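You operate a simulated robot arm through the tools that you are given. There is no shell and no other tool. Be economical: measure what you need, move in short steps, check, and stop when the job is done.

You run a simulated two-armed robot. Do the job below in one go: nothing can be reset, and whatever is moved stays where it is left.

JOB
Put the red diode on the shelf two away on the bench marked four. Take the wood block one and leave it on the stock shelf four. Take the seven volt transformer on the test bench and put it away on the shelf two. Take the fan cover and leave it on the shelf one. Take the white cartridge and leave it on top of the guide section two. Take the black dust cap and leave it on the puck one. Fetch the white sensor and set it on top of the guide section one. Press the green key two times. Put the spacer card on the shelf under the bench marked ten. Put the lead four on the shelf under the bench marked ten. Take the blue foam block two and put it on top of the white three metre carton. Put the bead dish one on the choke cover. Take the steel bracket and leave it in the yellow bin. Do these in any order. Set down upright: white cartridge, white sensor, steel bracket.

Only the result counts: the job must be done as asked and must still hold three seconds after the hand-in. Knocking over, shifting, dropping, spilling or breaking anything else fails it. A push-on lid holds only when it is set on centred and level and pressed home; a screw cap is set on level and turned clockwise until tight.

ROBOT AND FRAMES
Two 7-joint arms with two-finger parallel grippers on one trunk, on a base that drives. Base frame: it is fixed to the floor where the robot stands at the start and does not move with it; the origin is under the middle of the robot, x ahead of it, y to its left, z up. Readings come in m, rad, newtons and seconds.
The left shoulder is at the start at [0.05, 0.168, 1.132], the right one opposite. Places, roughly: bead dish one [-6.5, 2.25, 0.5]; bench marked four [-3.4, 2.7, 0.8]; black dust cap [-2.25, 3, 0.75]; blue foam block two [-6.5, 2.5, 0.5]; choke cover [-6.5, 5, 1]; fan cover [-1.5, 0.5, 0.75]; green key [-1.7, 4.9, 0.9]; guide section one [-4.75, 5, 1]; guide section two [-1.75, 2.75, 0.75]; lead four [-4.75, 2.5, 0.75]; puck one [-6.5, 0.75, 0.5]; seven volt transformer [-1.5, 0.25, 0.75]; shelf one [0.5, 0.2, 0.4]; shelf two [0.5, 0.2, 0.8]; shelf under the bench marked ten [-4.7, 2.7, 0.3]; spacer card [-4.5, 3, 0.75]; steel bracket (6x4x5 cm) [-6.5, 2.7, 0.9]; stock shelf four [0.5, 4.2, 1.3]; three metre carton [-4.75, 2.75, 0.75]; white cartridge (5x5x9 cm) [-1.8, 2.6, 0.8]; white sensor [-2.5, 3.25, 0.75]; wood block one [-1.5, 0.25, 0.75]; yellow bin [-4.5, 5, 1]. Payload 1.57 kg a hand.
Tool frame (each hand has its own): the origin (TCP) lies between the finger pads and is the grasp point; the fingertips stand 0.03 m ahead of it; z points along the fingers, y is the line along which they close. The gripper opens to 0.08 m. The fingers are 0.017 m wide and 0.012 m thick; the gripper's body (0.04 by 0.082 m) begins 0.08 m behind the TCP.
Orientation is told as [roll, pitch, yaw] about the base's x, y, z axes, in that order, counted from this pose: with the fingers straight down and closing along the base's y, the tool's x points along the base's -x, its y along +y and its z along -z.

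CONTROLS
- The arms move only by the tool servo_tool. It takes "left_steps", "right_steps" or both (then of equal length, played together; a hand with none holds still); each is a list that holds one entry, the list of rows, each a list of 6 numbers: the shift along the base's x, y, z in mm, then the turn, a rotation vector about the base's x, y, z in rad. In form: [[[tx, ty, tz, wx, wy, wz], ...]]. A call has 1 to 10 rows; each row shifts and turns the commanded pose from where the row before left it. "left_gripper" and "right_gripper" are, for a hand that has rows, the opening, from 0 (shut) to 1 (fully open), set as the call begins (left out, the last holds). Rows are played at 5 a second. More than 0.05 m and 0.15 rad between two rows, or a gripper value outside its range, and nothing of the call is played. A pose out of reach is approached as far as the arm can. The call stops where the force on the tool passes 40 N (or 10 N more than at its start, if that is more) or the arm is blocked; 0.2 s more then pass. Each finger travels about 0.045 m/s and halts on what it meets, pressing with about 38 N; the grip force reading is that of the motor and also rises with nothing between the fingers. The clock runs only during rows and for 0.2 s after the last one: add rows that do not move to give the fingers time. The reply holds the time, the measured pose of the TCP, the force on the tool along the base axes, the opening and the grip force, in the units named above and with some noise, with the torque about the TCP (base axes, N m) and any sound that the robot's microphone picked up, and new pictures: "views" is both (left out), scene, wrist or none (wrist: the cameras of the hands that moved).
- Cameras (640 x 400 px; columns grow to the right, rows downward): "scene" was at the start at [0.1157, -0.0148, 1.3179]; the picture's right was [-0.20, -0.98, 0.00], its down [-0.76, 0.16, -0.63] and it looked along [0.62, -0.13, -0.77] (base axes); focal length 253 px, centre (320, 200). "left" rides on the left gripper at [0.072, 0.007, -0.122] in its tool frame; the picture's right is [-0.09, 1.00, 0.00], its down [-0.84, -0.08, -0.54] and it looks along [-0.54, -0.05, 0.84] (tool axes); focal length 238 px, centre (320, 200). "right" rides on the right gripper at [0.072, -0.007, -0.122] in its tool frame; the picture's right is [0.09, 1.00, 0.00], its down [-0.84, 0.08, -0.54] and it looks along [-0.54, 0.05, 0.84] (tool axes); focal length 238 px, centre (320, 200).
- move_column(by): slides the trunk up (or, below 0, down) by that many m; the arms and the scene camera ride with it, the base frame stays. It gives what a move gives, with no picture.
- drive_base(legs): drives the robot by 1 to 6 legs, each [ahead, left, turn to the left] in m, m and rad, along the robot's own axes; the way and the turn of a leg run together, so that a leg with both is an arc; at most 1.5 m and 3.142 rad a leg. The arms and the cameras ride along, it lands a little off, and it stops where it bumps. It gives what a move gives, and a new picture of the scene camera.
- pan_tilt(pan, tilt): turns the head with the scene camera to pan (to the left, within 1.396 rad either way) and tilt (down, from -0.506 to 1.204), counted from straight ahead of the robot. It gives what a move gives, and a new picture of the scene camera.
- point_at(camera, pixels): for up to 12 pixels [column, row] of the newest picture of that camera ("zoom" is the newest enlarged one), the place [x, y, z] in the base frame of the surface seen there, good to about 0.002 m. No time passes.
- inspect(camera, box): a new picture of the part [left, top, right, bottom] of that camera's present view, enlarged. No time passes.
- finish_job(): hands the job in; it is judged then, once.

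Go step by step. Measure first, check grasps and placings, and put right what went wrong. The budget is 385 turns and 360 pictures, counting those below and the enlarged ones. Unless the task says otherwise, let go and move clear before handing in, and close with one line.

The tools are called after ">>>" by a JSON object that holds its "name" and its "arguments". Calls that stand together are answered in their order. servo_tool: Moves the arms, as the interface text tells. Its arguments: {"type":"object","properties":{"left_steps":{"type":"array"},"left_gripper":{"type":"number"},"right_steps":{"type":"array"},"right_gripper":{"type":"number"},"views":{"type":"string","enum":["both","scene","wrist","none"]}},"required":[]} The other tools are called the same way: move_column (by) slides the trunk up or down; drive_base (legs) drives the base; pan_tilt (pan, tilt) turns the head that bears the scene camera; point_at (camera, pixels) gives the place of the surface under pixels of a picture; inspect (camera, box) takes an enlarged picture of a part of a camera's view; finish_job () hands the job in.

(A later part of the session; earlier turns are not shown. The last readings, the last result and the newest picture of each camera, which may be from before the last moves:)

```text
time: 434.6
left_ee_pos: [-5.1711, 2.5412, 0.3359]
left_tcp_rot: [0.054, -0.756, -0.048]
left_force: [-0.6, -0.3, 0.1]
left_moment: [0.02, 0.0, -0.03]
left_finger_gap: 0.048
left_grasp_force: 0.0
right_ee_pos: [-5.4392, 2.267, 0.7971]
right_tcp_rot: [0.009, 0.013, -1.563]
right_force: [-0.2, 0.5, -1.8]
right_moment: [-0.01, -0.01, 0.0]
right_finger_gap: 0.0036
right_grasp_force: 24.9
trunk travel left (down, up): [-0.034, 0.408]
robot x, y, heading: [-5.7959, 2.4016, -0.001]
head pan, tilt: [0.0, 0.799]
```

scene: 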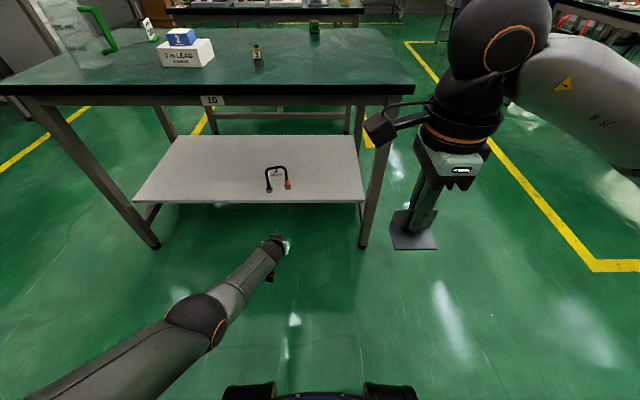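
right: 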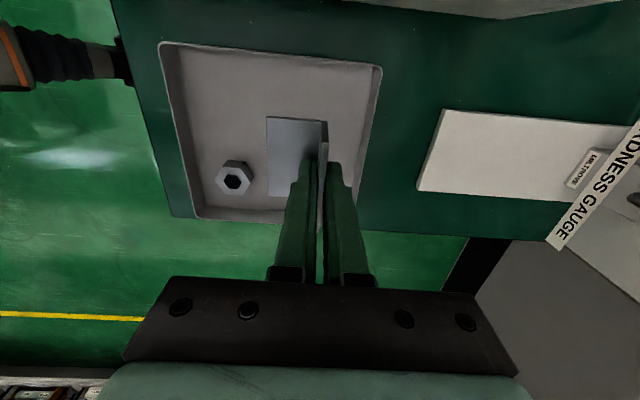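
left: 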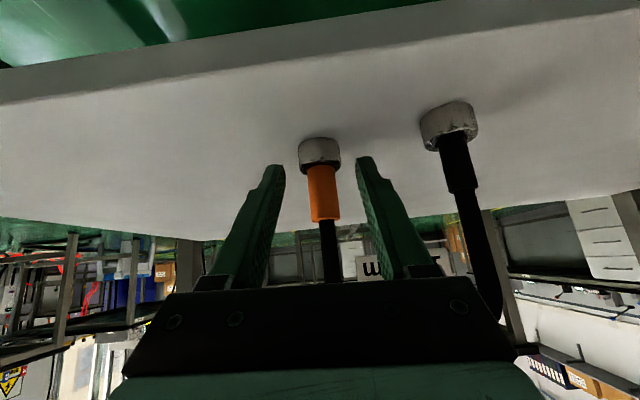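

Lead four stands on the shelf. Restore the left arm to carry pose, raise the trunk and go to the north side for the spacer card.

>>> {"name": "servo_tool", "arguments": {"left_steps": [[[0, 5, 40, 0, 0.077, 0], [0, 5, 40, 0, 0.077, 0], [0, 5, 40, 0, 0.077, 0], [0, 5, 40, 0, 0.077, 0], [0, 5, 40, 0, 0.077, 0], [0, 5, 40, 0, 0.077, 0], [-10, 5, 40, 0, 0.077, 0], [-20, 0, 30, 0, 0.077, 0], [-30, 0, 0, 0, 0.077, 0], [-40, 0, 0, 0, 0.06, 0]]], "views": "none"}}

>>> {"name": "servo_tool", "arguments": {"left_steps": [[[-40, 0, 0, 0, 0, 0], [-40, 0, 0, 0, 0, 0], [-40, -5, 0, 0, 0, 0], [-40, -5, 20, 0, 0, 0], [-40, -5, 20, 0, 0, 0], [-20, -5, 20, 0, 0, 0]]], "left_gripper": 1, "views": "none"}}

>>> {"name": "move_column", "arguments": {"by": 0.266}}

```text
time: 436.8
left_ee_pos: [-5.2455, 2.5837, 0.6309]
left_tcp_rot: [0.023, -0.002, -0.036]
left_force: [-0.4, 0.5, 0.0]
left_moment: [-0.02, -0.01, -0.04]
left_finger_gap: 0.048
left_grasp_force: 0.1
left hand out of reach, approached as far as the arm can: row 10
right_ee_pos: [-5.4406, 2.267, 0.7959]
right_tcp_rot: [0.01, 0.015, -1.563]
right_force: [-0.3, -0.2, -1.0]
right_moment: [0.0, -0.04, -0.01]
right_finger_gap: 0.0037
right_grasp_force: 24.9
trunk travel left (down, up): [-0.034, 0.408]
robot x, y, heading: [-5.7947, 2.4074, -0.002]
head pan, tilt: [0.0, 0.799]
```

```text
time: 438.0
left_ee_pos: [-5.2723, 2.6099, 0.6257]
left_tcp_rot: [0.032, -0.175, -0.01]
left_force: [0.2, 0.6, -0.1]
left_moment: [0.01, 0.02, -0.02]
left_finger_gap: 0.0797
left_grasp_force: 0.1
left hand out of reach, approached as far as the arm can: row 1, 2, 3, 4, 5
right_ee_pos: [-5.439, 2.2686, 0.7963]
right_tcp_rot: [0.01, 0.014, -1.564]
right_force: [-0.2, 0.1, 0.2]
right_moment: [-0.01, 0.02, -0.05]
right_finger_gap: 0.0037
right_grasp_force: 24.8
trunk travel left (down, up): [-0.034, 0.408]
robot x, y, heading: [-5.7943, 2.4026, -0.001]
head pan, tilt: [0.0, 0.799]
stopped in row 5 (left hand): the arm was blocked; the commanded pose is now the measured one
```

```text
time: 440.8
left_ee_pos: [-5.2721, 2.6092, 0.891]
left_tcp_rot: [0.03, -0.175, -0.011]
left_force: [-0.2, 0.1, 0.2]
left_moment: [0.01, 0.0, 0.0]
left_finger_gap: 0.0799
left_grasp_force: 0.0
right_ee_pos: [-5.4392, 2.2672, 1.0613]
right_tcp_rot: [0.011, 0.013, -1.563]
right_force: [0.5, -1.0, -1.7]
right_moment: [0.0, 0.0, 0.0]
right_finger_gap: 0.0037
right_grasp_force: 24.6
trunk travel left (down, up): [-0.3, 0.142]
robot x, y, heading: [-5.7953, 2.4058, -0.005]
head pan, tilt: [0.0, 0.799]
```

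The elbow folded in again. Extend up, forward and outward to flip it out, then retract.

>>> {"name": "servo_tool", "arguments": {"left_steps": [[[15, 15, 20, 0, 0.03, 0], [15, 15, 20, 0, 0.03, 0], [15, 15, 20, 0, 0.03, 0], [15, 15, 20, 0, 0.03, 0], [0, 15, 20, 0, 0.03, 0], [0, 15, 10, 0, 0.025, 0]]], "views": "none"}}

>>> {"name": "servo_tool", "arguments": {"left_steps": [[[-20, 0, -20, 0, 0, 0], [-30, 0, -20, 0, 0, 0], [-40, 0, 0, 0, 0, 0], [-40, 0, 0, 0, 0, 0], [-40, 0, 0, 0, 0, 0]]], "views": "scene"}}

```text
time: 442.1
left_ee_pos: [-5.2125, 2.6974, 1.0002]
left_tcp_rot: [0.022, 0.005, -0.015]
left_force: [0.0, -0.3, -0.8]
left_moment: [-0.01, 0.01, 0.03]
left_finger_gap: 0.0801
left_grasp_force: 0.0
right_ee_pos: [-5.4393, 2.2669, 1.0615]
right_tcp_rot: [0.011, 0.014, -1.564]
right_force: [0.7, -0.5, -0.9]
right_moment: [0.01, 0.0, -0.01]
right_finger_gap: 0.0036
right_grasp_force: 24.2
trunk travel left (down, up): [-0.3, 0.142]
robot x, y, heading: [-5.7921, 2.4044, 0.0]
head pan, tilt: [0.0, 0.799]
```

```text
time: 443.4
left_ee_pos: [-5.3362, 2.7521, 0.947]
left_tcp_rot: [0.025, 0.003, -0.014]
left_force: [-0.6, -0.2, -0.6]
left_moment: [0.01, -0.01, 0.0]
left_finger_gap: 0.08
left_grasp_force: 0.0
left hand out of reach, approached as far as the arm can: row 3, 4, 5
right_ee_pos: [-5.4392, 2.2676, 1.0617]
right_tcp_rot: [0.01, 0.014, -1.563]
right_force: [0.0, -0.4, -2.2]
right_moment: [0.02, -0.03, -0.01]
right_finger_gap: 0.0038
right_grasp_force: 24.7
trunk travel left (down, up): [-0.3, 0.142]
robot x, y, heading: [-5.7921, 2.4049, -0.0]
head pan, tilt: [0.0, 0.799]
```

scene: 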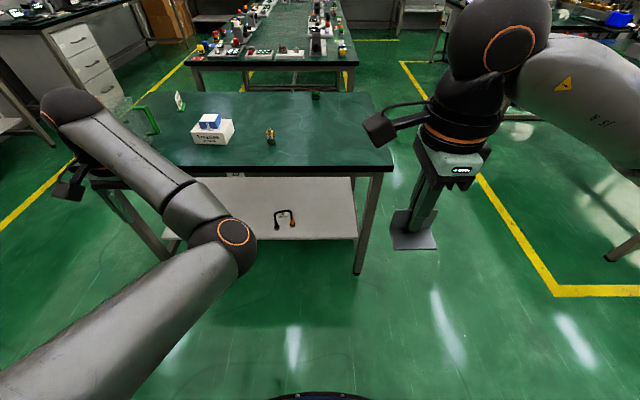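

>>> {"name": "servo_tool", "arguments": {"left_steps": [[[35, -15, 10, 0, 0, 0], [35, -15, 10, 0, 0, 0], [35, -20, 10, 0, 0, 0], [35, -20, 10, 0, 0, 0], [30, -20, 10, 0, 0, 0], [30, 0, 0, 0, 0, 0], [30, 0, 0, 0, 0, 0]]], "views": "scene"}}

```text
time: 444.9
left_ee_pos: [-5.167, 2.6611, 0.9944]
left_tcp_rot: [0.024, 0.004, -0.013]
left_force: [0.2, -0.1, -0.2]
left_moment: [-0.01, -0.01, 0.01]
left_finger_gap: 0.0802
left_grasp_force: 0.1
left hand out of reach, approached as far as the arm can: row 5, 6, 7
right_ee_pos: [-5.4379, 2.2659, 1.0612]
right_tcp_rot: [0.012, 0.014, -1.565]
right_force: [0.2, -0.2, -1.2]
right_moment: [-0.01, 0.0, 0.02]
right_finger_gap: 0.004
right_grasp_force: 24.6
trunk travel left (down, up): [-0.3, 0.142]
robot x, y, heading: [-5.7941, 2.4029, -0.007]
head pan, tilt: [0.0, 0.799]
```

scene: 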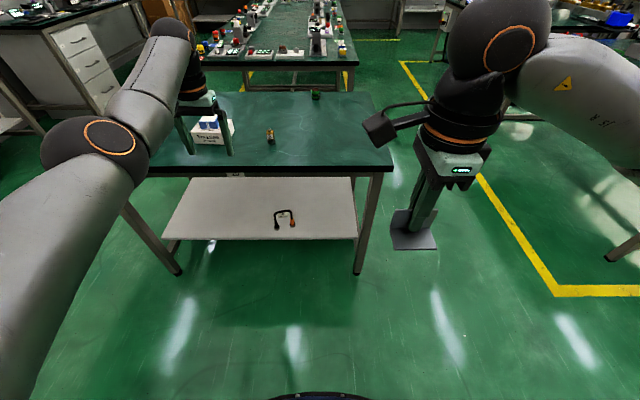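

Elbow is outward now. Retract.

>>> {"name": "servo_tool", "arguments": {"left_steps": [[[-20, 0, -30, 0, 0, 0], [-30, 0, -30, 0, 0, 0], [-40, 0, 0, 0, 0, 0], [-40, -5, 0, 0, 0, 0], [-40, -5, 0, 0, 0, 0], [-40, -5, 20, 0, 0, 0], [-40, -5, 30, 0, 0, 0], [-30, -5, 30, 0, 0, 0]]], "views": "none"}}

```text
refused: row 7 steps farther than a row can; nothing moved
```

>>> {"name": "servo_tool", "arguments": {"left_steps": [[[-20, 0, -30, 0, 0, 0], [-30, 0, -30, 0, 0, 0], [-40, 0, 0, 0, 0, 0], [-40, -5, 0, 0, 0, 0], [-40, -5, 0, 0, 0, 0], [-40, -5, 20, 0, 0, 0], [-40, -5, 20, 0, 0, 0], [-30, -5, 30, 0, 0, 0]]], "views": "none"}}

```text
time: 446.8
left_ee_pos: [-5.3309, 2.7474, 0.9524]
left_tcp_rot: [0.023, 0.005, -0.015]
left_force: [0.3, -0.2, 0.0]
left_moment: [0.03, 0.01, 0.02]
left_finger_gap: 0.0802
left_grasp_force: 0.1
left hand out of reach, approached as far as the arm can: row 4, 5, 6, 7, 8
right_ee_pos: [-5.4403, 2.267, 1.0622]
right_tcp_rot: [0.01, 0.015, -1.564]
right_force: [-0.6, 0.6, -2.4]
right_moment: [0.03, -0.02, 0.01]
right_finger_gap: 0.0041
right_grasp_force: 24.5
trunk travel left (down, up): [-0.3, 0.142]
robot x, y, heading: [-5.793, 2.4053, -0.004]
head pan, tilt: [0.0, 0.799]
```

>>> {"name": "servo_tool", "arguments": {"left_steps": [[[35, -15, 10, 0, 0, 0], [35, -15, 10, 0, 0, 0], [35, -20, 10, 0, 0, 0], [35, -20, 10, 0, 0, 0], [30, -20, 0, 0, 0, 0], [0, -20, -30, 0, 0, 0], [0, -20, -30, 0, 0, 0], [0, 0, -30, 0, 0, 0], [0, 0, 0, 0, 0, 0]]], "views": "scene"}}

```text
time: 448.8
left_ee_pos: [-5.168, 2.6174, 0.9025]
left_tcp_rot: [0.021, 0.002, -0.015]
left_force: [-0.4, 1.2, -0.9]
left_moment: [0.0, -0.04, 0.0]
left_finger_gap: 0.0799
left_grasp_force: 0.1
left hand out of reach, approached as far as the arm can: row 5
right_ee_pos: [-5.4387, 2.2663, 1.0621]
right_tcp_rot: [0.011, 0.015, -1.563]
right_force: [-1.0, 0.2, -1.6]
right_moment: [0.01, -0.02, -0.01]
right_finger_gap: 0.004
right_grasp_force: 24.6
trunk travel left (down, up): [-0.3, 0.142]
robot x, y, heading: [-5.7917, 2.4029, -0.004]
head pan, tilt: [0.0, 0.799]
```

scene: 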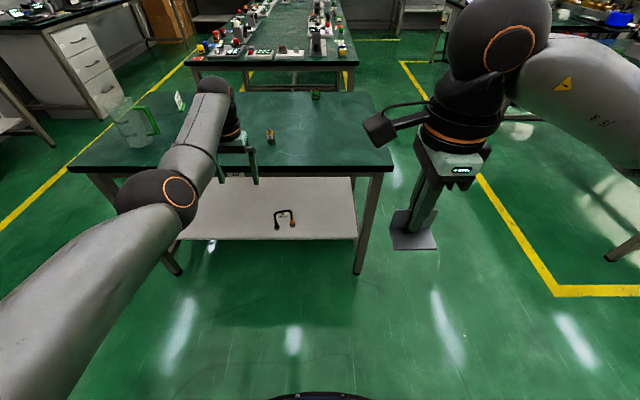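

>>> {"name": "servo_tool", "arguments": {"left_steps": [[[0, 15, 35, 0, 0, 0], [0, 15, 35, 0, 0, 0], [10, 15, 35, 0, 0, 0], [10, 0, 20, 0, 0, 0], [0, 0, 0, 0, 0, 0]]], "views": "none"}}

>>> {"name": "servo_tool", "arguments": {"left_steps": [[[-20, 0, -10, 0, 0, 0], [-30, 0, 0, 0, 0, 0], [-30, 0, 0, 0, 0, 0], [-30, 0, 0, 0, 0, 0], [-30, 0, 0, 0, 0, 0]]], "views": "scene"}}

```text
time: 449.9
left_ee_pos: [-5.1715, 2.6523, 1.0252]
left_tcp_rot: [0.025, 0.003, -0.013]
left_force: [0.5, -0.8, 0.0]
left_moment: [0.01, 0.02, 0.01]
left_finger_gap: 0.0802
left_grasp_force: 0.1
left hand out of reach, approached as far as the arm can: row 3, 4
right_ee_pos: [-5.4383, 2.2672, 1.0609]
right_tcp_rot: [0.01, 0.014, -1.562]
right_force: [0.8, -0.6, -1.9]
right_moment: [0.0, 0.04, -0.01]
right_finger_gap: 0.0035
right_grasp_force: 24.9
trunk travel left (down, up): [-0.3, 0.142]
robot x, y, heading: [-5.7904, 2.4054, -0.005]
head pan, tilt: [0.0, 0.799]
```

```text
time: 451.1
left_ee_pos: [-5.2563, 2.6872, 1.0084]
left_tcp_rot: [0.022, 0.006, -0.014]
left_force: [0.8, -0.4, 0.8]
left_moment: [-0.04, -0.01, -0.01]
left_finger_gap: 0.08
left_grasp_force: 0.1
left hand out of reach, approached as far as the arm can: row 3, 4, 5
right_ee_pos: [-5.4387, 2.267, 1.0621]
right_tcp_rot: [0.012, 0.014, -1.564]
right_force: [-0.8, -0.2, -1.5]
right_moment: [0.03, 0.04, 0.0]
right_finger_gap: 0.0039
right_grasp_force: 25.0
trunk travel left (down, up): [-0.3, 0.142]
robot x, y, heading: [-5.7929, 2.4041, -0.01]
head pan, tilt: [0.0, 0.799]
```

scene: 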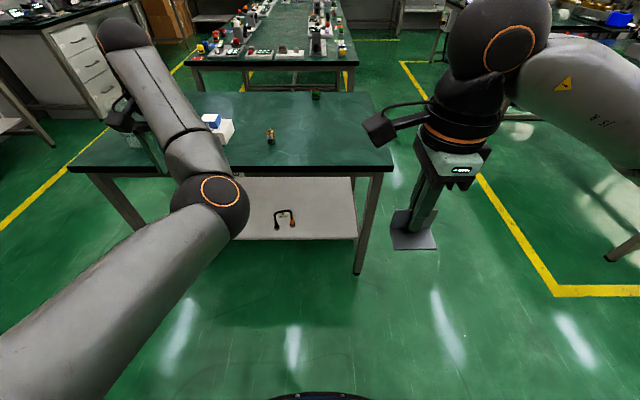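

The IK keeps the inboard elbow; sweep the extended hand to the right (across the body) before retracting.

>>> {"name": "servo_tool", "arguments": {"left_steps": [[[40, -20, 0, 0, 0, 0], [40, -20, 0, 0, 0, 0], [0, -40, -20, 0, 0, 0], [0, -40, -20, 0, 0, 0], [0, -40, -20, 0, 0, 0], [-10, -40, 0, 0, 0, 0], [-10, -40, 0, 0, 0, 0], [-20, -30, 0, 0, 0, 0]]], "views": "scene"}}

```text
time: 452.9
left_ee_pos: [-5.2159, 2.4193, 0.9507]
left_tcp_rot: [0.021, 0.003, -0.01]
left_force: [0.5, -0.1, 0.3]
left_moment: [-0.01, -0.01, 0.06]
left_finger_gap: 0.0799
left_grasp_force: 0.1
right_ee_pos: [-5.4391, 2.2659, 1.0612]
right_tcp_rot: [0.01, 0.014, -1.564]
right_force: [0.6, 0.4, -1.5]
right_moment: [0.03, -0.02, -0.01]
right_finger_gap: 0.0037
right_grasp_force: 24.6
trunk travel left (down, up): [-0.3, 0.142]
robot x, y, heading: [-5.7945, 2.4061, -0.005]
head pan, tilt: [0.0, 0.799]
```

scene: 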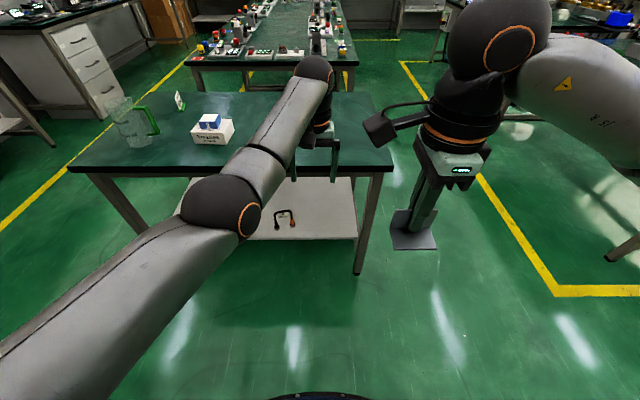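

>>> {"name": "servo_tool", "arguments": {"left_steps": [[[-20, 0, 40, 0, 0, 0], [-20, 0, 40, 0, 0, 0], [-20, 0, 40, 0, 0, 0], [-20, 0, 40, 0, 0, 0], [-30, 0, 30, 0, 0, 0], [-30, 5, 0, 0, 0, 0], [-30, 5, 0, 0, 0, 0]]], "views": "scene"}}

```text
time: 454.6
left_ee_pos: [-5.356, 2.4259, 1.1006]
left_tcp_rot: [0.026, 0.004, -0.01]
left_force: [0.8, -0.3, 0.4]
left_moment: [0.02, 0.0, -0.02]
left_finger_gap: 0.0801
left_grasp_force: 0.1
left hand out of reach, approached as far as the arm can: row 1, 2
right_ee_pos: [-5.4385, 2.2673, 1.0624]
right_tcp_rot: [0.011, 0.013, -1.564]
right_force: [0.5, 0.4, -2.2]
right_moment: [-0.01, -0.03, 0.0]
right_finger_gap: 0.0039
right_grasp_force: 24.4
trunk travel left (down, up): [-0.3, 0.142]
robot x, y, heading: [-5.7978, 2.4089, -0.003]
head pan, tilt: [0.0, 0.799]
```

scene: 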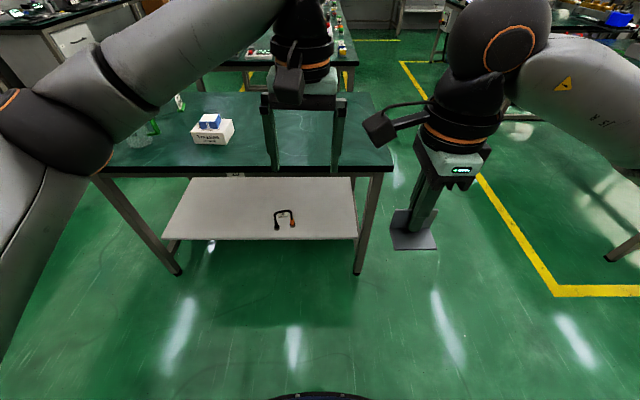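

Elbow is outboard. Bring the hand to the carry position.

>>> {"name": "servo_tool", "arguments": {"left_steps": [[[-40, 15, 0, 0, 0, 0], [-40, 15, -10, 0, 0, 0], [-40, 15, -10, 0, 0, 0], [-30, 20, -10, 0, 0, 0], [-10, 20, -10, 0, 0, 0], [0, 20, 0, 0, 0, 0]]], "views": "none"}}

>>> {"name": "drive_base", "arguments": {"legs": [[0, 0.85, 0.005], [0, 0.75, 0], [0, 0, -1.0]]}}

```text
time: 455.9
left_ee_pos: [-5.5179, 2.5302, 1.0598]
left_tcp_rot: [0.022, 0.004, -0.013]
left_force: [-0.1, -0.8, -0.4]
left_moment: [0.01, -0.03, 0.03]
left_finger_gap: 0.0801
left_grasp_force: 0.1
right_ee_pos: [-5.4395, 2.2681, 1.061]
right_tcp_rot: [0.009, 0.016, -1.565]
right_force: [-0.4, 0.5, -1.2]
right_moment: [-0.02, -0.06, -0.02]
right_finger_gap: 0.0036
right_grasp_force: 24.4
trunk travel left (down, up): [-0.3, 0.142]
robot x, y, heading: [-5.7936, 2.403, -0.001]
head pan, tilt: [0.0, 0.799]
```

```text
time: 466.7
left_ee_pos: [-5.5303, 3.8267, 1.0594]
left_tcp_rot: [0.025, 0.003, -1.041]
left_force: [-0.3, 0.0, -0.6]
left_moment: [-0.02, 0.0, 0.06]
left_finger_gap: 0.08
left_grasp_force: 0.0
right_ee_pos: [-5.7145, 3.6212, 1.0621]
right_tcp_rot: [0.009, 0.012, -2.589]
right_force: [0.7, 0.5, -2.3]
right_moment: [0.02, 0.01, 0.02]
right_finger_gap: 0.0036
right_grasp_force: 24.6
trunk travel left (down, up): [-0.3, 0.142]
robot x, y, heading: [-5.7791, 3.9986, -1.031]
head pan, tilt: [0.0, 0.799]
```

scene: 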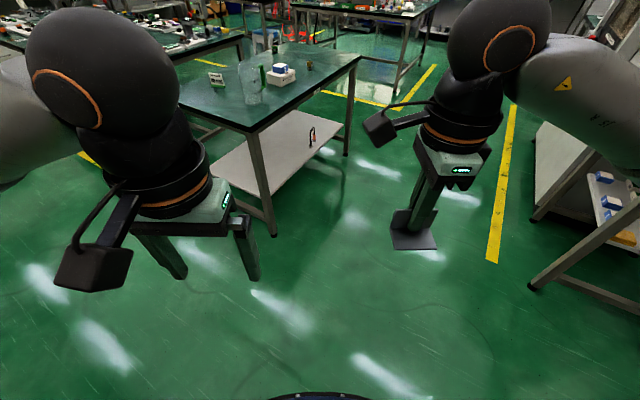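

First deliver the bracket to the yellow bin. Turn north and move to x≈-4.7.

>>> {"name": "drive_base", "arguments": {"legs": [[0, 0, 2.602], [0, -1.07, 0], [0.35, 0, 0]]}}

```text
time: 480.2
left_ee_pos: [-4.8636, 4.6525, 1.0608]
left_tcp_rot: [0.024, 0.004, 1.6]
left_force: [-0.2, 0.0, 0.0]
left_moment: [0.0, 0.0, -0.01]
left_finger_gap: 0.0799
left_grasp_force: 0.1
right_ee_pos: [-4.6055, 4.7429, 1.0618]
right_tcp_rot: [0.011, 0.014, 0.051]
right_force: [-0.3, 0.2, -0.6]
right_moment: [-0.02, -0.02, 0.03]
right_finger_gap: 0.0038
right_grasp_force: 24.5
trunk travel left (down, up): [-0.3, 0.142]
robot x, y, heading: [-4.7238, 4.3808, 1.612]
head pan, tilt: [0.0, 0.799]
```

scene: 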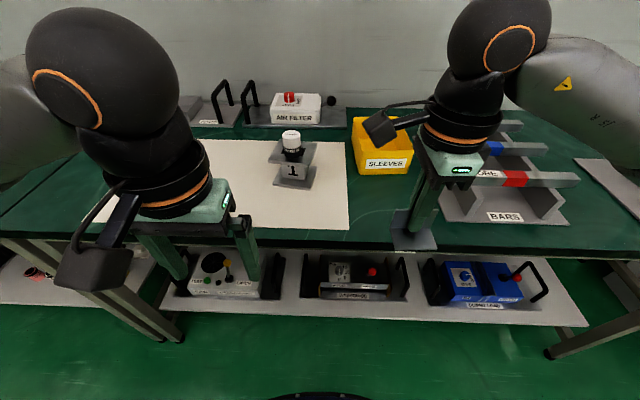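

>>> {"name": "point_at", "arguments": {"camera": "scene", "pixels": [[354, 120], [361, 158], [411, 153], [375, 140], [385, 148], [400, 120], [430, 175], [450, 185]]}}

>>> {"name": "inspect", "arguments": {"camera": "right", "box": [0, 0, 640, 400]}}

>>> {"name": "point_at", "arguments": {"camera": "zoom", "pixels": [[200, 100], [240, 200], [100, 200], [150, 150], [320, 130]]}}

```text
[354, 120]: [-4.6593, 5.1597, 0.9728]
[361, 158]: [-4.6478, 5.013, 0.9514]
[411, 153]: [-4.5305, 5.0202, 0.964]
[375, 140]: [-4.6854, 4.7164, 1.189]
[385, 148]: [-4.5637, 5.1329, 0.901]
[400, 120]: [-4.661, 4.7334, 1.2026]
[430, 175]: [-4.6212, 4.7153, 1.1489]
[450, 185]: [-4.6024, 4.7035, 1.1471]
```

```text
1.00 times, centred on (320, 200) of right
```

zoom: 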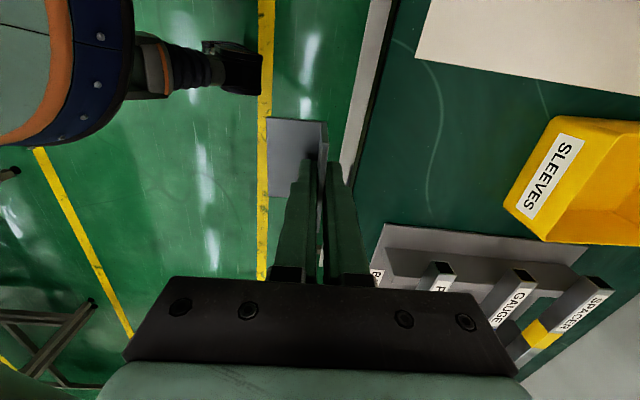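

```text
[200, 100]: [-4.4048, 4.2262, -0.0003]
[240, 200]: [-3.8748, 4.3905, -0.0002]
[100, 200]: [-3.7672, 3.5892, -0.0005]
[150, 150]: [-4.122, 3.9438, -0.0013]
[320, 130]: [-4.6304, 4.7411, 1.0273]
```

Bin interior centre ≈(-4.59,5.088), rim .973, floor .901. Drive ahead and bring the bracket over it.

>>> {"name": "drive_base", "arguments": {"legs": [[0.15, 0, -0.04]]}}

>>> {"name": "servo_tool", "arguments": {"right_steps": [[[5, 40, 10, 0, 0, 0], [0, 40, 0, 0, 0, 0], [0, 40, 0, 0, 0, 0], [0, 40, 0, 0, 0, 0], [0, 30, 0, 0, 0, 0], [0, 20, 0, 0, 0, 0], [0, 0, 0, 0, 0, 0]]], "views": "both"}}

```text
time: 481.6
left_ee_pos: [-4.8558, 4.8105, 1.0597]
left_tcp_rot: [0.024, 0.003, 1.557]
left_force: [0.6, 0.4, -0.4]
left_moment: [0.0, 0.0, 0.01]
left_finger_gap: 0.0801
left_grasp_force: 0.1
right_ee_pos: [-4.5935, 4.8904, 1.0621]
right_tcp_rot: [0.009, 0.013, 0.01]
right_force: [0.0, -0.7, -1.8]
right_moment: [-0.02, -0.02, -0.01]
right_finger_gap: 0.0037
right_grasp_force: 24.9
trunk travel left (down, up): [-0.3, 0.142]
robot x, y, heading: [-4.7319, 4.5314, 1.569]
head pan, tilt: [0.0, 0.799]
```

scene: 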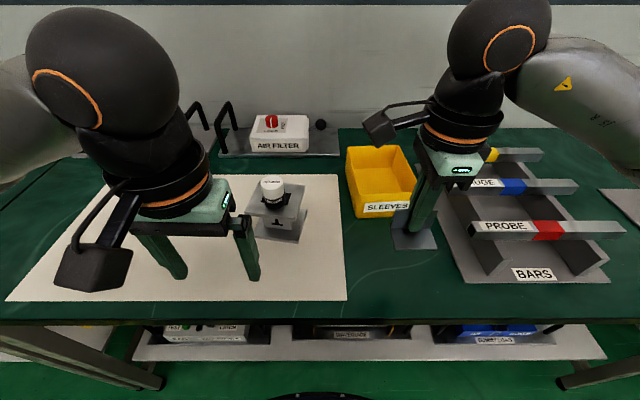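

```text
time: 483.2
left_ee_pos: [-4.856, 4.8099, 1.0596]
left_tcp_rot: [0.025, 0.003, 1.559]
left_force: [0.4, 0.9, 0.1]
left_moment: [-0.03, 0.01, 0.03]
left_finger_gap: 0.0803
left_grasp_force: 0.0
right_ee_pos: [-4.5884, 5.0988, 1.0713]
right_tcp_rot: [0.01, 0.012, 0.011]
right_force: [0.1, 0.3, -1.3]
right_moment: [-0.01, 0.01, -0.05]
right_finger_gap: 0.0038
right_grasp_force: 24.2
trunk travel left (down, up): [-0.3, 0.142]
robot x, y, heading: [-4.7301, 4.5349, 1.57]
head pan, tilt: [0.0, 0.799]
```

scene: 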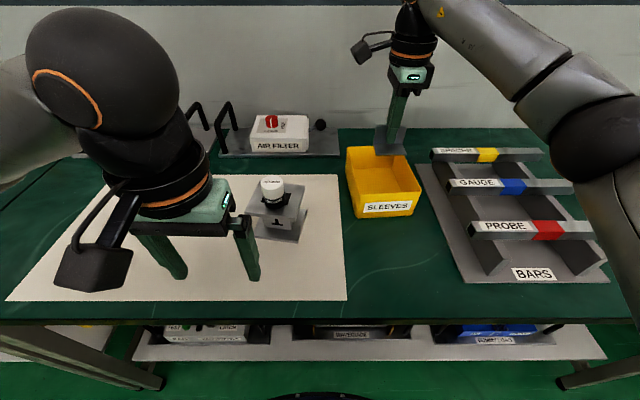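
right: 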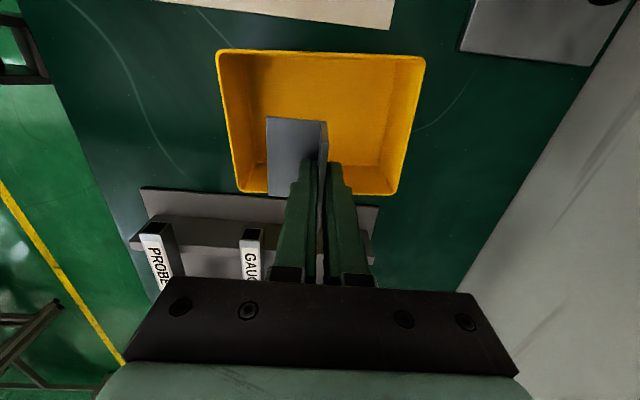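

>>> {"name": "point_at", "arguments": {"camera": "right", "pixels": [[224, 58], [420, 62], [397, 190], [240, 188], [340, 100]]}}

```text
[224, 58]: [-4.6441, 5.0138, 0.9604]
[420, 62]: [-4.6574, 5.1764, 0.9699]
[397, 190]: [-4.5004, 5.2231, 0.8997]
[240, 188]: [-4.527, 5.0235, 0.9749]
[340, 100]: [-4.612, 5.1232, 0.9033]
```

>>> {"name": "servo_tool", "arguments": {"right_steps": [[[0, 8, -30, 0, 0, 0], [0, 0, -40, 0, 0, 0], [0, 0, -40, 0, 0, 0], [0, 0, -12, 0, 0, 0], [0, 0, -2, 0, 0, 0], [0, 0, 0, 0, 0, 0]]], "views": "wrist"}}

```text
time: 484.6
left_ee_pos: [-4.8549, 4.8087, 1.0598]
left_tcp_rot: [0.024, 0.001, 1.558]
left_force: [0.3, -0.1, -0.6]
left_moment: [0.02, 0.02, 0.01]
left_finger_gap: 0.0802
left_grasp_force: 0.1
right_ee_pos: [-4.5879, 5.1066, 0.9491]
right_tcp_rot: [0.011, 0.013, 0.009]
right_force: [-0.6, -0.4, -1.3]
right_moment: [0.02, 0.02, 0.01]
right_finger_gap: 0.0037
right_grasp_force: 24.3
trunk travel left (down, up): [-0.3, 0.142]
robot x, y, heading: [-4.7272, 4.533, 1.57]
head pan, tilt: [0.0, 0.799]
```

right: 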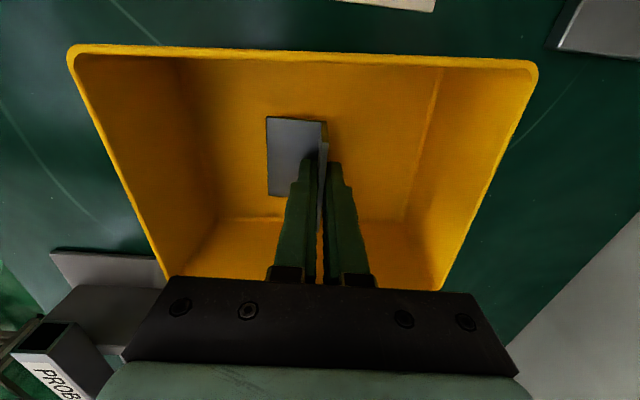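

>>> {"name": "servo_tool", "arguments": {"right_steps": [[[0, 0, -2, 0, 0, 0], [0, 0, -2, 0, 0, 0], [0, 0, 0, 0, 0, 0]]], "views": "none"}}

```text
time: 485.4
left_ee_pos: [-4.8562, 4.81, 1.06]
left_tcp_rot: [0.025, 0.005, 1.56]
left_force: [0.4, -0.9, 0.4]
left_moment: [0.02, -0.01, 0.03]
left_finger_gap: 0.0801
left_grasp_force: 0.0
right_ee_pos: [-4.5883, 5.1071, 0.9439]
right_tcp_rot: [0.008, 0.012, 0.008]
right_force: [0.4, -0.4, -1.2]
right_moment: [-0.01, 0.01, 0.02]
right_finger_gap: 0.0037
right_grasp_force: 24.6
trunk travel left (down, up): [-0.3, 0.142]
robot x, y, heading: [-4.7296, 4.536, 1.567]
head pan, tilt: [0.0, 0.799]
```

>>> {"name": "servo_tool", "arguments": {"right_steps": [[[0, 0, -1.5, 0, 0, 0], [0, 0, -1.5, 0, 0, 0], [0, 0, 0, 0, 0, 0]]], "views": "none"}}

```text
time: 486.2
left_ee_pos: [-4.8549, 4.8087, 1.06]
left_tcp_rot: [0.023, 0.001, 1.557]
left_force: [-0.2, 0.4, -0.3]
left_moment: [-0.01, 0.01, 0.0]
left_finger_gap: 0.08
left_grasp_force: 0.1
right_ee_pos: [-4.5873, 5.1084, 0.9438]
right_tcp_rot: [0.014, 0.017, 0.007]
right_force: [0.9, 1.9, 12.4]
right_moment: [-0.44, -0.16, 0.03]
right_finger_gap: 0.0038
right_grasp_force: 24.3
trunk travel left (down, up): [-0.3, 0.142]
robot x, y, heading: [-4.7278, 4.5349, 1.568]
head pan, tilt: [0.0, 0.799]
```

Contact with the bin floor (12 N). Open slightly and rise.

>>> {"name": "servo_tool", "arguments": {"right_steps": [[[0, 0, 1, 0, 0, 0], [0, 0, 0, 0, 0, 0], [0, 0, 0, 0, 0, 0], [0, 0, 30, 0, 0, 0], [0, 0, 45, 0, 0, 0], [0, 0, 45, 0, 0, 0]]], "right_gripper": 0.4, "views": "wrist"}}

```text
time: 487.6
left_ee_pos: [-4.8551, 4.8092, 1.0598]
left_tcp_rot: [0.024, 0.003, 1.559]
left_force: [-0.2, 0.1, 0.0]
left_moment: [0.0, -0.01, -0.02]
left_finger_gap: 0.0799
left_grasp_force: 0.0
right_ee_pos: [-4.5893, 5.1088, 1.0606]
right_tcp_rot: [0.011, 0.014, 0.01]
right_force: [0.1, 0.6, 0.1]
right_moment: [-0.01, -0.01, -0.01]
right_finger_gap: 0.032
right_grasp_force: 0.0
trunk travel left (down, up): [-0.3, 0.142]
robot x, y, heading: [-4.7302, 4.5317, 1.573]
head pan, tilt: [0.0, 0.799]
```

right: 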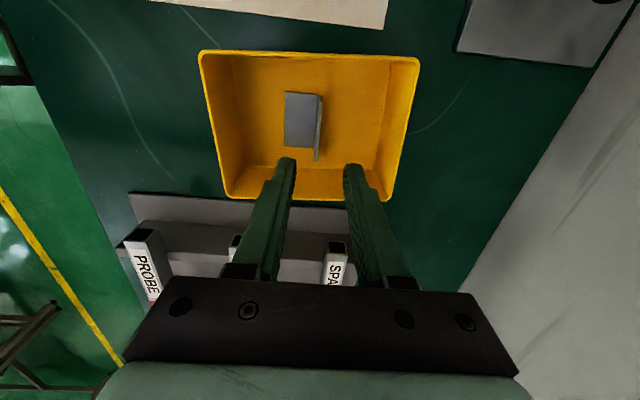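

Bracket stands in the bin. Retract the right hand, back off, and turn south to the spacer card.

>>> {"name": "servo_tool", "arguments": {"right_steps": [[[0, -45, 10, 0, 0, 0.14], [0, -45, 0, 0, 0, 0.14], [0, -45, 0, 0, 0, 0.14], [0, -45, 0, 0, 0, 0.14], [0, -45, 0, 0, 0, 0.14], [0, 0, 0, 0, 0, 0.14], [0, 0, 0, 0, 0, 0.14], [0, 0, 0, 0, 0, 0.14], [0, 0, 0, 0, 0, 0.14], [0, 0, 0, 0, 0, 0.14]]], "right_gripper": 1, "views": "none"}}

>>> {"name": "drive_base", "arguments": {"legs": [[-0.5, 0, 0], [0, 0, 3.14]]}}

```text
time: 489.8
left_ee_pos: [-4.856, 4.8097, 1.0606]
left_tcp_rot: [0.023, 0.002, 1.56]
left_force: [0.7, 1.1, -0.2]
left_moment: [-0.01, 0.0, 0.0]
left_finger_gap: 0.0802
left_grasp_force: 0.0
right_ee_pos: [-4.589, 4.8819, 1.0719]
right_tcp_rot: [0.011, 0.015, 1.413]
right_force: [-0.2, -0.4, 0.1]
right_moment: [0.03, 0.0, -0.02]
right_finger_gap: 0.0801
right_grasp_force: 0.0
trunk travel left (down, up): [-0.3, 0.142]
robot x, y, heading: [-4.7316, 4.5308, 1.569]
head pan, tilt: [0.0, 0.799]
```

```text
time: 500.1
left_ee_pos: [-4.6051, 3.7533, 1.0599]
left_tcp_rot: [0.023, 0.004, -1.596]
left_force: [-0.2, -0.2, -0.7]
left_moment: [0.03, 0.01, 0.02]
left_finger_gap: 0.08
left_grasp_force: 0.1
right_ee_pos: [-4.8748, 3.6839, 1.0715]
right_tcp_rot: [0.011, 0.015, -1.747]
right_force: [0.6, -0.1, -0.2]
right_moment: [-0.04, 0.01, 0.0]
right_finger_gap: 0.0801
right_grasp_force: 0.0
trunk travel left (down, up): [-0.3, 0.142]
robot x, y, heading: [-4.7254, 4.0283, -1.59]
head pan, tilt: [0.0, 0.799]
```

scene: 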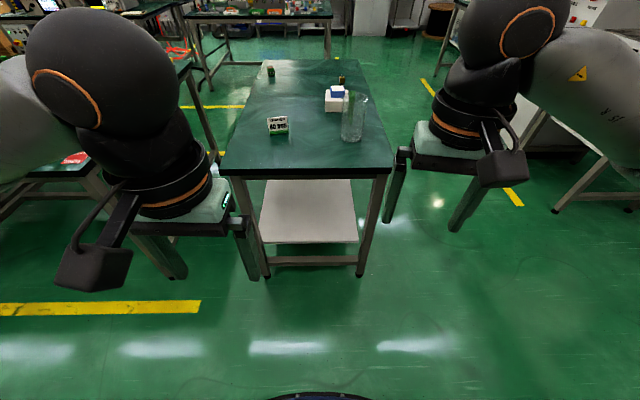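

>>> {"name": "inspect", "arguments": {"camera": "scene", "box": [230, 60, 390, 180]}}

>>> {"name": "point_at", "arguments": {"camera": "scene", "pixels": [[278, 126], [277, 117], [268, 125], [288, 123], [279, 133], [300, 165], [300, 238], [300, 200], [352, 120]]}}

```text
3.33 times, centred on (310, 120) of scene
```

zoom: 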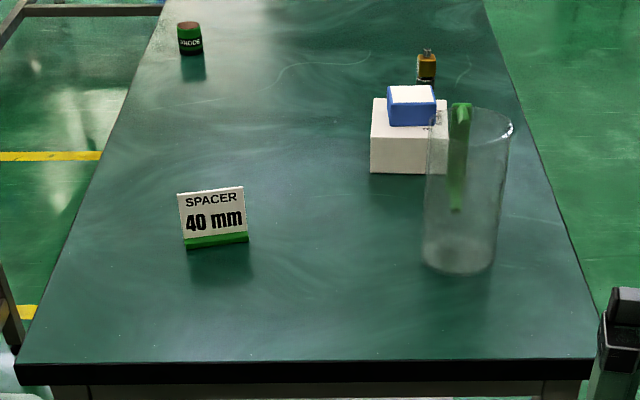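

```text
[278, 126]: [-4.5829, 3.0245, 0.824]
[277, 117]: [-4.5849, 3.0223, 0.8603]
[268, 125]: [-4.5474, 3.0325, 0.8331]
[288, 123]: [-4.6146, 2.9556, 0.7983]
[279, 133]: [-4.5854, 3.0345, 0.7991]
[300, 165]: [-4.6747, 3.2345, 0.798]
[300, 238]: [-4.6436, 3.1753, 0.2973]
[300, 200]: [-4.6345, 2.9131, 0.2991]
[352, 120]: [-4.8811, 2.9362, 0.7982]
```

Spacer card: x -4.55…-4.62, y≈3.023, top .865; I'll pinch its plate along y with the left hand (yaw +90°). Drive closer and rotate.

>>> {"name": "servo_tool", "arguments": {"left_steps": [[[0, 0, 0, 0, 0, 0.15], [0, 0, 0, 0, 0, 0.15], [0, 0, 0, 0, 0, 0.15], [0, 0, 0, 0, 0, 0.15], [0, 0, 0, 0, 0, 0.15], [0, 0, 0, 0, 0, 0.15], [0, 0, 0, 0, 0, 0.15], [0, 0, 0, 0, 0, 0.15], [0, 0, 0, 0, 0, 0.15], [0, 0, 0, 0, 0, 0.15]]], "left_gripper": 0.5, "views": "none"}}

>>> {"name": "drive_base", "arguments": {"legs": [[0.48, 0, 0.02]]}}

>>> {"name": "servo_tool", "arguments": {"left_steps": [[[4, -45, 0, 0, 0, 0.08], [4, -45, 0, 0, 0, 0], [4, -45, 0, 0, 0, 0], [4, -40, 0, 0, 0, 0], [0, -35, -20, 0, 0, 0], [0, 0, -45, 0, 0, 0], [0, 0, -45, 0, 0, 0], [0, 0, 0, 0, 0, 0]]], "views": "wrist"}}

```text
time: 502.2
left_ee_pos: [-4.6058, 3.7537, 1.0599]
left_tcp_rot: [0.023, 0.004, -0.095]
left_force: [1.2, 0.6, 0.4]
left_moment: [-0.01, -0.04, 0.01]
left_finger_gap: 0.0398
left_grasp_force: 0.2
right_ee_pos: [-4.8743, 3.6854, 1.0727]
right_tcp_rot: [0.012, 0.013, -1.746]
right_force: [-0.1, -0.7, 0.0]
right_moment: [-0.03, -0.01, 0.03]
right_finger_gap: 0.0801
right_grasp_force: 0.1
trunk travel left (down, up): [-0.3, 0.142]
robot x, y, heading: [-4.7316, 4.0284, -1.59]
head pan, tilt: [0.0, 0.799]
```

```text
time: 505.1
left_ee_pos: [-4.6019, 3.2748, 1.0589]
left_tcp_rot: [0.025, 0.004, -0.074]
left_force: [0.6, 0.7, -0.1]
left_moment: [0.0, 0.0, 0.01]
left_finger_gap: 0.0397
left_grasp_force: 0.1
right_ee_pos: [-4.8683, 3.1991, 1.0715]
right_tcp_rot: [0.011, 0.013, -1.723]
right_force: [0.3, -1.0, 1.0]
right_moment: [0.0, 0.02, -0.02]
right_finger_gap: 0.0798
right_grasp_force: 0.1
trunk travel left (down, up): [-0.3, 0.142]
robot x, y, heading: [-4.7293, 3.5503, -1.559]
head pan, tilt: [0.0, 0.799]
```

scene: 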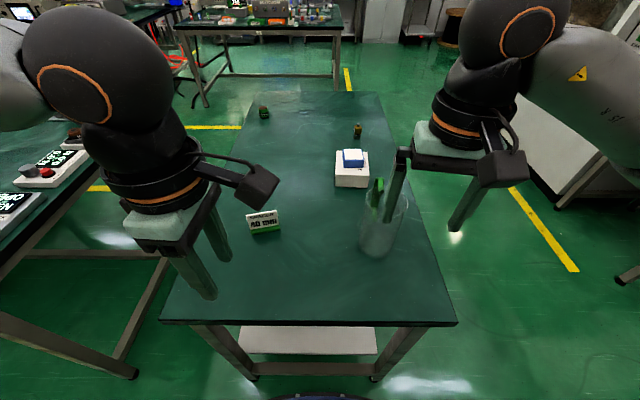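

```text
time: 506.9
left_ee_pos: [-4.5844, 3.0647, 0.9502]
left_tcp_rot: [0.023, 0.004, 0.006]
left_force: [0.0, -0.2, 0.1]
left_moment: [0.01, -0.01, -0.01]
left_finger_gap: 0.0398
left_grasp_force: 0.1
right_ee_pos: [-4.8675, 3.1989, 1.072]
right_tcp_rot: [0.01, 0.012, -1.723]
right_force: [-0.4, 0.3, -0.9]
right_moment: [0.0, 0.0, 0.02]
right_finger_gap: 0.08
right_grasp_force: 0.1
trunk travel left (down, up): [-0.3, 0.142]
robot x, y, heading: [-4.7288, 3.544, -1.563]
head pan, tilt: [0.0, 0.799]
```

left: 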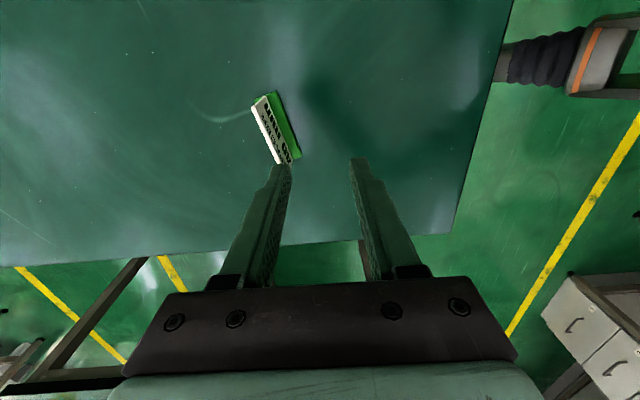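

>>> {"name": "inspect", "arguments": {"camera": "left", "box": [230, 80, 350, 180]}}

>>> {"name": "point_at", "arguments": {"camera": "left", "pixels": [[256, 104], [267, 130], [279, 160], [275, 95], [298, 155], [285, 130]]}}

```text
4.00 times, centred on (290, 130) of left
```

zoom: 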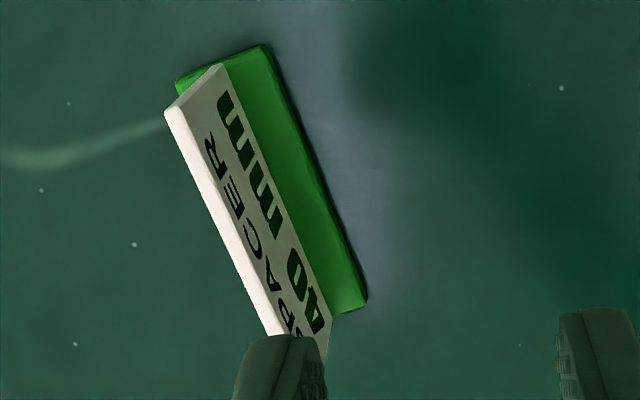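

```text
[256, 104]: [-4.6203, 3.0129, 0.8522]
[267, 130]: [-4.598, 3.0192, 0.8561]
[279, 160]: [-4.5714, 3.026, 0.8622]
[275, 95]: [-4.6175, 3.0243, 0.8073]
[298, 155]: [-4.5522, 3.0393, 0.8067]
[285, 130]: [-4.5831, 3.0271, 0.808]
```

The card is rotated ~0.24 rad. Align yaw, move over it, descend and pinch.

>>> {"name": "servo_tool", "arguments": {"left_steps": [[[0, -22, 0, 0, 0, 0.12], [0, -20, 0, 0, 0, 0.12], [0, 0, -40, 0, 0, 0], [0, 0, -40, 0, 0, 0], [0, 0, -24, 0, 0, 0], [0, 0, 0, 0, 0, 0]]], "views": "wrist"}}

```text
time: 508.3
left_ee_pos: [-4.5853, 3.0227, 0.8454]
left_tcp_rot: [0.024, 0.002, 0.246]
left_force: [-0.7, 0.0, -1.1]
left_moment: [0.03, 0.0, 0.02]
left_finger_gap: 0.0399
left_grasp_force: 0.1
right_ee_pos: [-4.8678, 3.2001, 1.0716]
right_tcp_rot: [0.011, 0.013, -1.724]
right_force: [0.0, 0.6, 0.1]
right_moment: [-0.03, 0.02, -0.04]
right_finger_gap: 0.0803
right_grasp_force: 0.0
trunk travel left (down, up): [-0.3, 0.142]
robot x, y, heading: [-4.7271, 3.5489, -1.565]
head pan, tilt: [0.0, 0.799]
```

left: 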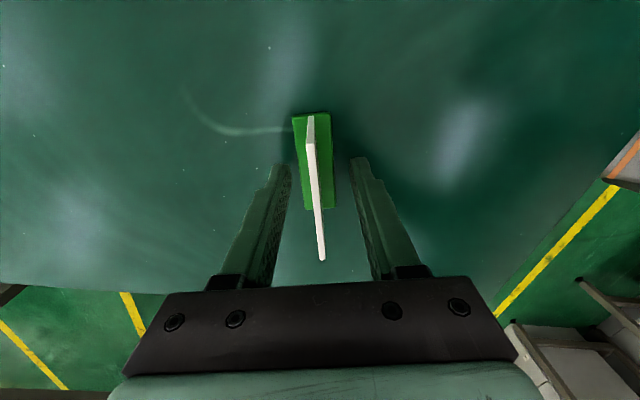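

Well aligned. Close and lift.

>>> {"name": "servo_tool", "arguments": {"left_steps": [[[0, 0, 0, 0, 0, 0], [0, 0, 0, 0, 0, 0], [0, 0, 0, 0, 0, 0], [0, 0, 20, 0, 0, 0], [0, 0, 40, 0, 0, 0], [0, 20, 40, 0, 0, 0], [0, 40, 20, 0, 0, 0], [0, 40, 0, 0, 0, 0], [0, 40, 0, 0, 0, 0]]], "left_gripper": 0, "views": "wrist"}}

```text
time: 510.3
left_ee_pos: [-4.574, 3.1532, 0.9615]
left_tcp_rot: [0.023, 0.003, 0.246]
left_force: [0.7, 0.4, 0.0]
left_moment: [0.0, 0.03, 0.02]
left_finger_gap: 0.0029
left_grasp_force: 24.8
left hand out of reach, approached as far as the arm can: row 9
right_ee_pos: [-4.8668, 3.1991, 1.0721]
right_tcp_rot: [0.011, 0.015, -1.722]
right_force: [-0.7, 0.4, 0.9]
right_moment: [-0.02, -0.01, -0.03]
right_finger_gap: 0.08
right_grasp_force: 0.0
trunk travel left (down, up): [-0.3, 0.142]
robot x, y, heading: [-4.7277, 3.5491, -1.558]
head pan, tilt: [0.0, 0.799]
```

left: 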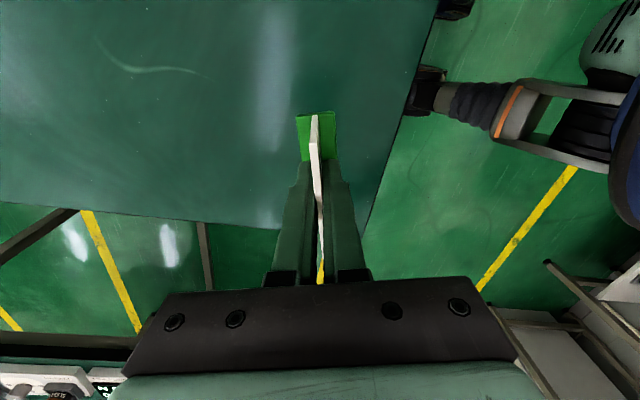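

Card held. Back off, lower the trunk, and bring the hand to z≈0.40 in free space.

>>> {"name": "drive_base", "arguments": {"legs": [[-0.32, 0, 0]]}}

>>> {"name": "move_column", "arguments": {"by": -0.2}}

>>> {"name": "servo_tool", "arguments": {"left_steps": [[[-3, -8, -40, 0, 0, -0.03], [-3, -8, -40, 0, 0, -0.03], [-3, -8, -40, 0, 0, -0.03], [-3, -8, -40, 0, 0, -0.03], [-3, -8, -40, 0, 0, -0.03], [-3, -8, -40, 0, 0, -0.03], [-3, -8, -40, 0, 0, -0.03], [-3, -8, -40, 0, 0, -0.03], [0, -8, -40, 0, 0, 0], [0, 0, 0, 0, 0, 0]]], "views": "scene"}}

```text
time: 512.4
left_ee_pos: [-4.5755, 3.4698, 0.9607]
left_tcp_rot: [0.025, 0.004, 0.25]
left_force: [-0.2, -0.6, -0.3]
left_moment: [-0.01, 0.01, 0.01]
left_finger_gap: 0.0036
left_grasp_force: 24.3
right_ee_pos: [-4.8699, 3.5157, 1.0723]
right_tcp_rot: [0.01, 0.013, -1.718]
right_force: [0.8, 0.1, -0.8]
right_moment: [-0.01, -0.01, -0.03]
right_finger_gap: 0.0801
right_grasp_force: 0.1
trunk travel left (down, up): [-0.3, 0.142]
robot x, y, heading: [-4.7325, 3.8658, -1.55]
head pan, tilt: [0.0, 0.799]
```

scene: 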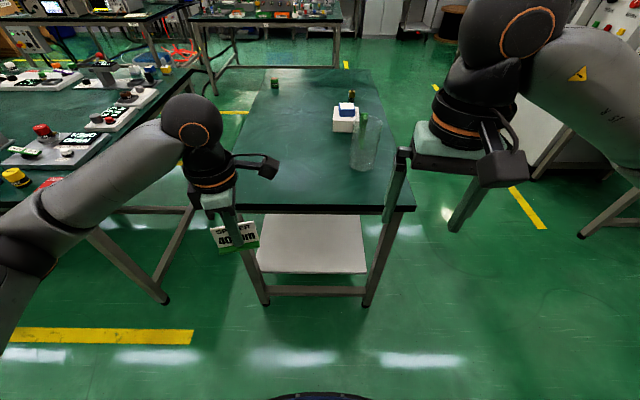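

```text
time: 514.6
left_ee_pos: [-4.5761, 3.4695, 0.7616]
left_tcp_rot: [0.024, 0.005, 0.25]
left_force: [0.6, -0.6, 0.3]
left_moment: [0.0, 0.01, -0.04]
left_finger_gap: 0.0033
left_grasp_force: 24.5
right_ee_pos: [-4.8688, 3.5162, 0.8726]
right_tcp_rot: [0.008, 0.015, -1.717]
right_force: [-0.2, 0.1, -0.1]
right_moment: [0.01, 0.02, 0.02]
right_finger_gap: 0.08
right_grasp_force: 0.1
trunk travel left (down, up): [-0.1, 0.342]
robot x, y, heading: [-4.7354, 3.8665, -1.558]
head pan, tilt: [0.0, 0.799]
```

```text
time: 516.8
left_ee_pos: [-4.5984, 3.3992, 0.4037]
left_tcp_rot: [0.025, 0.004, 0.009]
left_force: [0.2, -0.4, -0.7]
left_moment: [-0.01, 0.01, -0.04]
left_finger_gap: 0.0031
left_grasp_force: 24.3
right_ee_pos: [-4.8683, 3.5167, 0.8724]
right_tcp_rot: [0.01, 0.013, -1.718]
right_force: [0.7, -0.1, 0.2]
right_moment: [0.03, 0.0, 0.01]
right_finger_gap: 0.0803
right_grasp_force: 0.0
trunk travel left (down, up): [-0.1, 0.342]
robot x, y, heading: [-4.7349, 3.8672, -1.556]
head pan, tilt: [0.0, 0.799]
```

scene: 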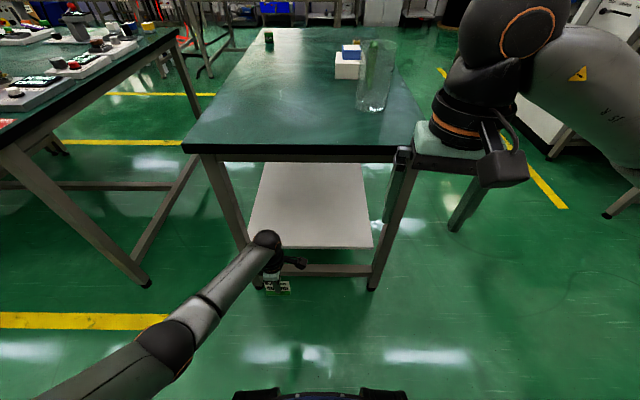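

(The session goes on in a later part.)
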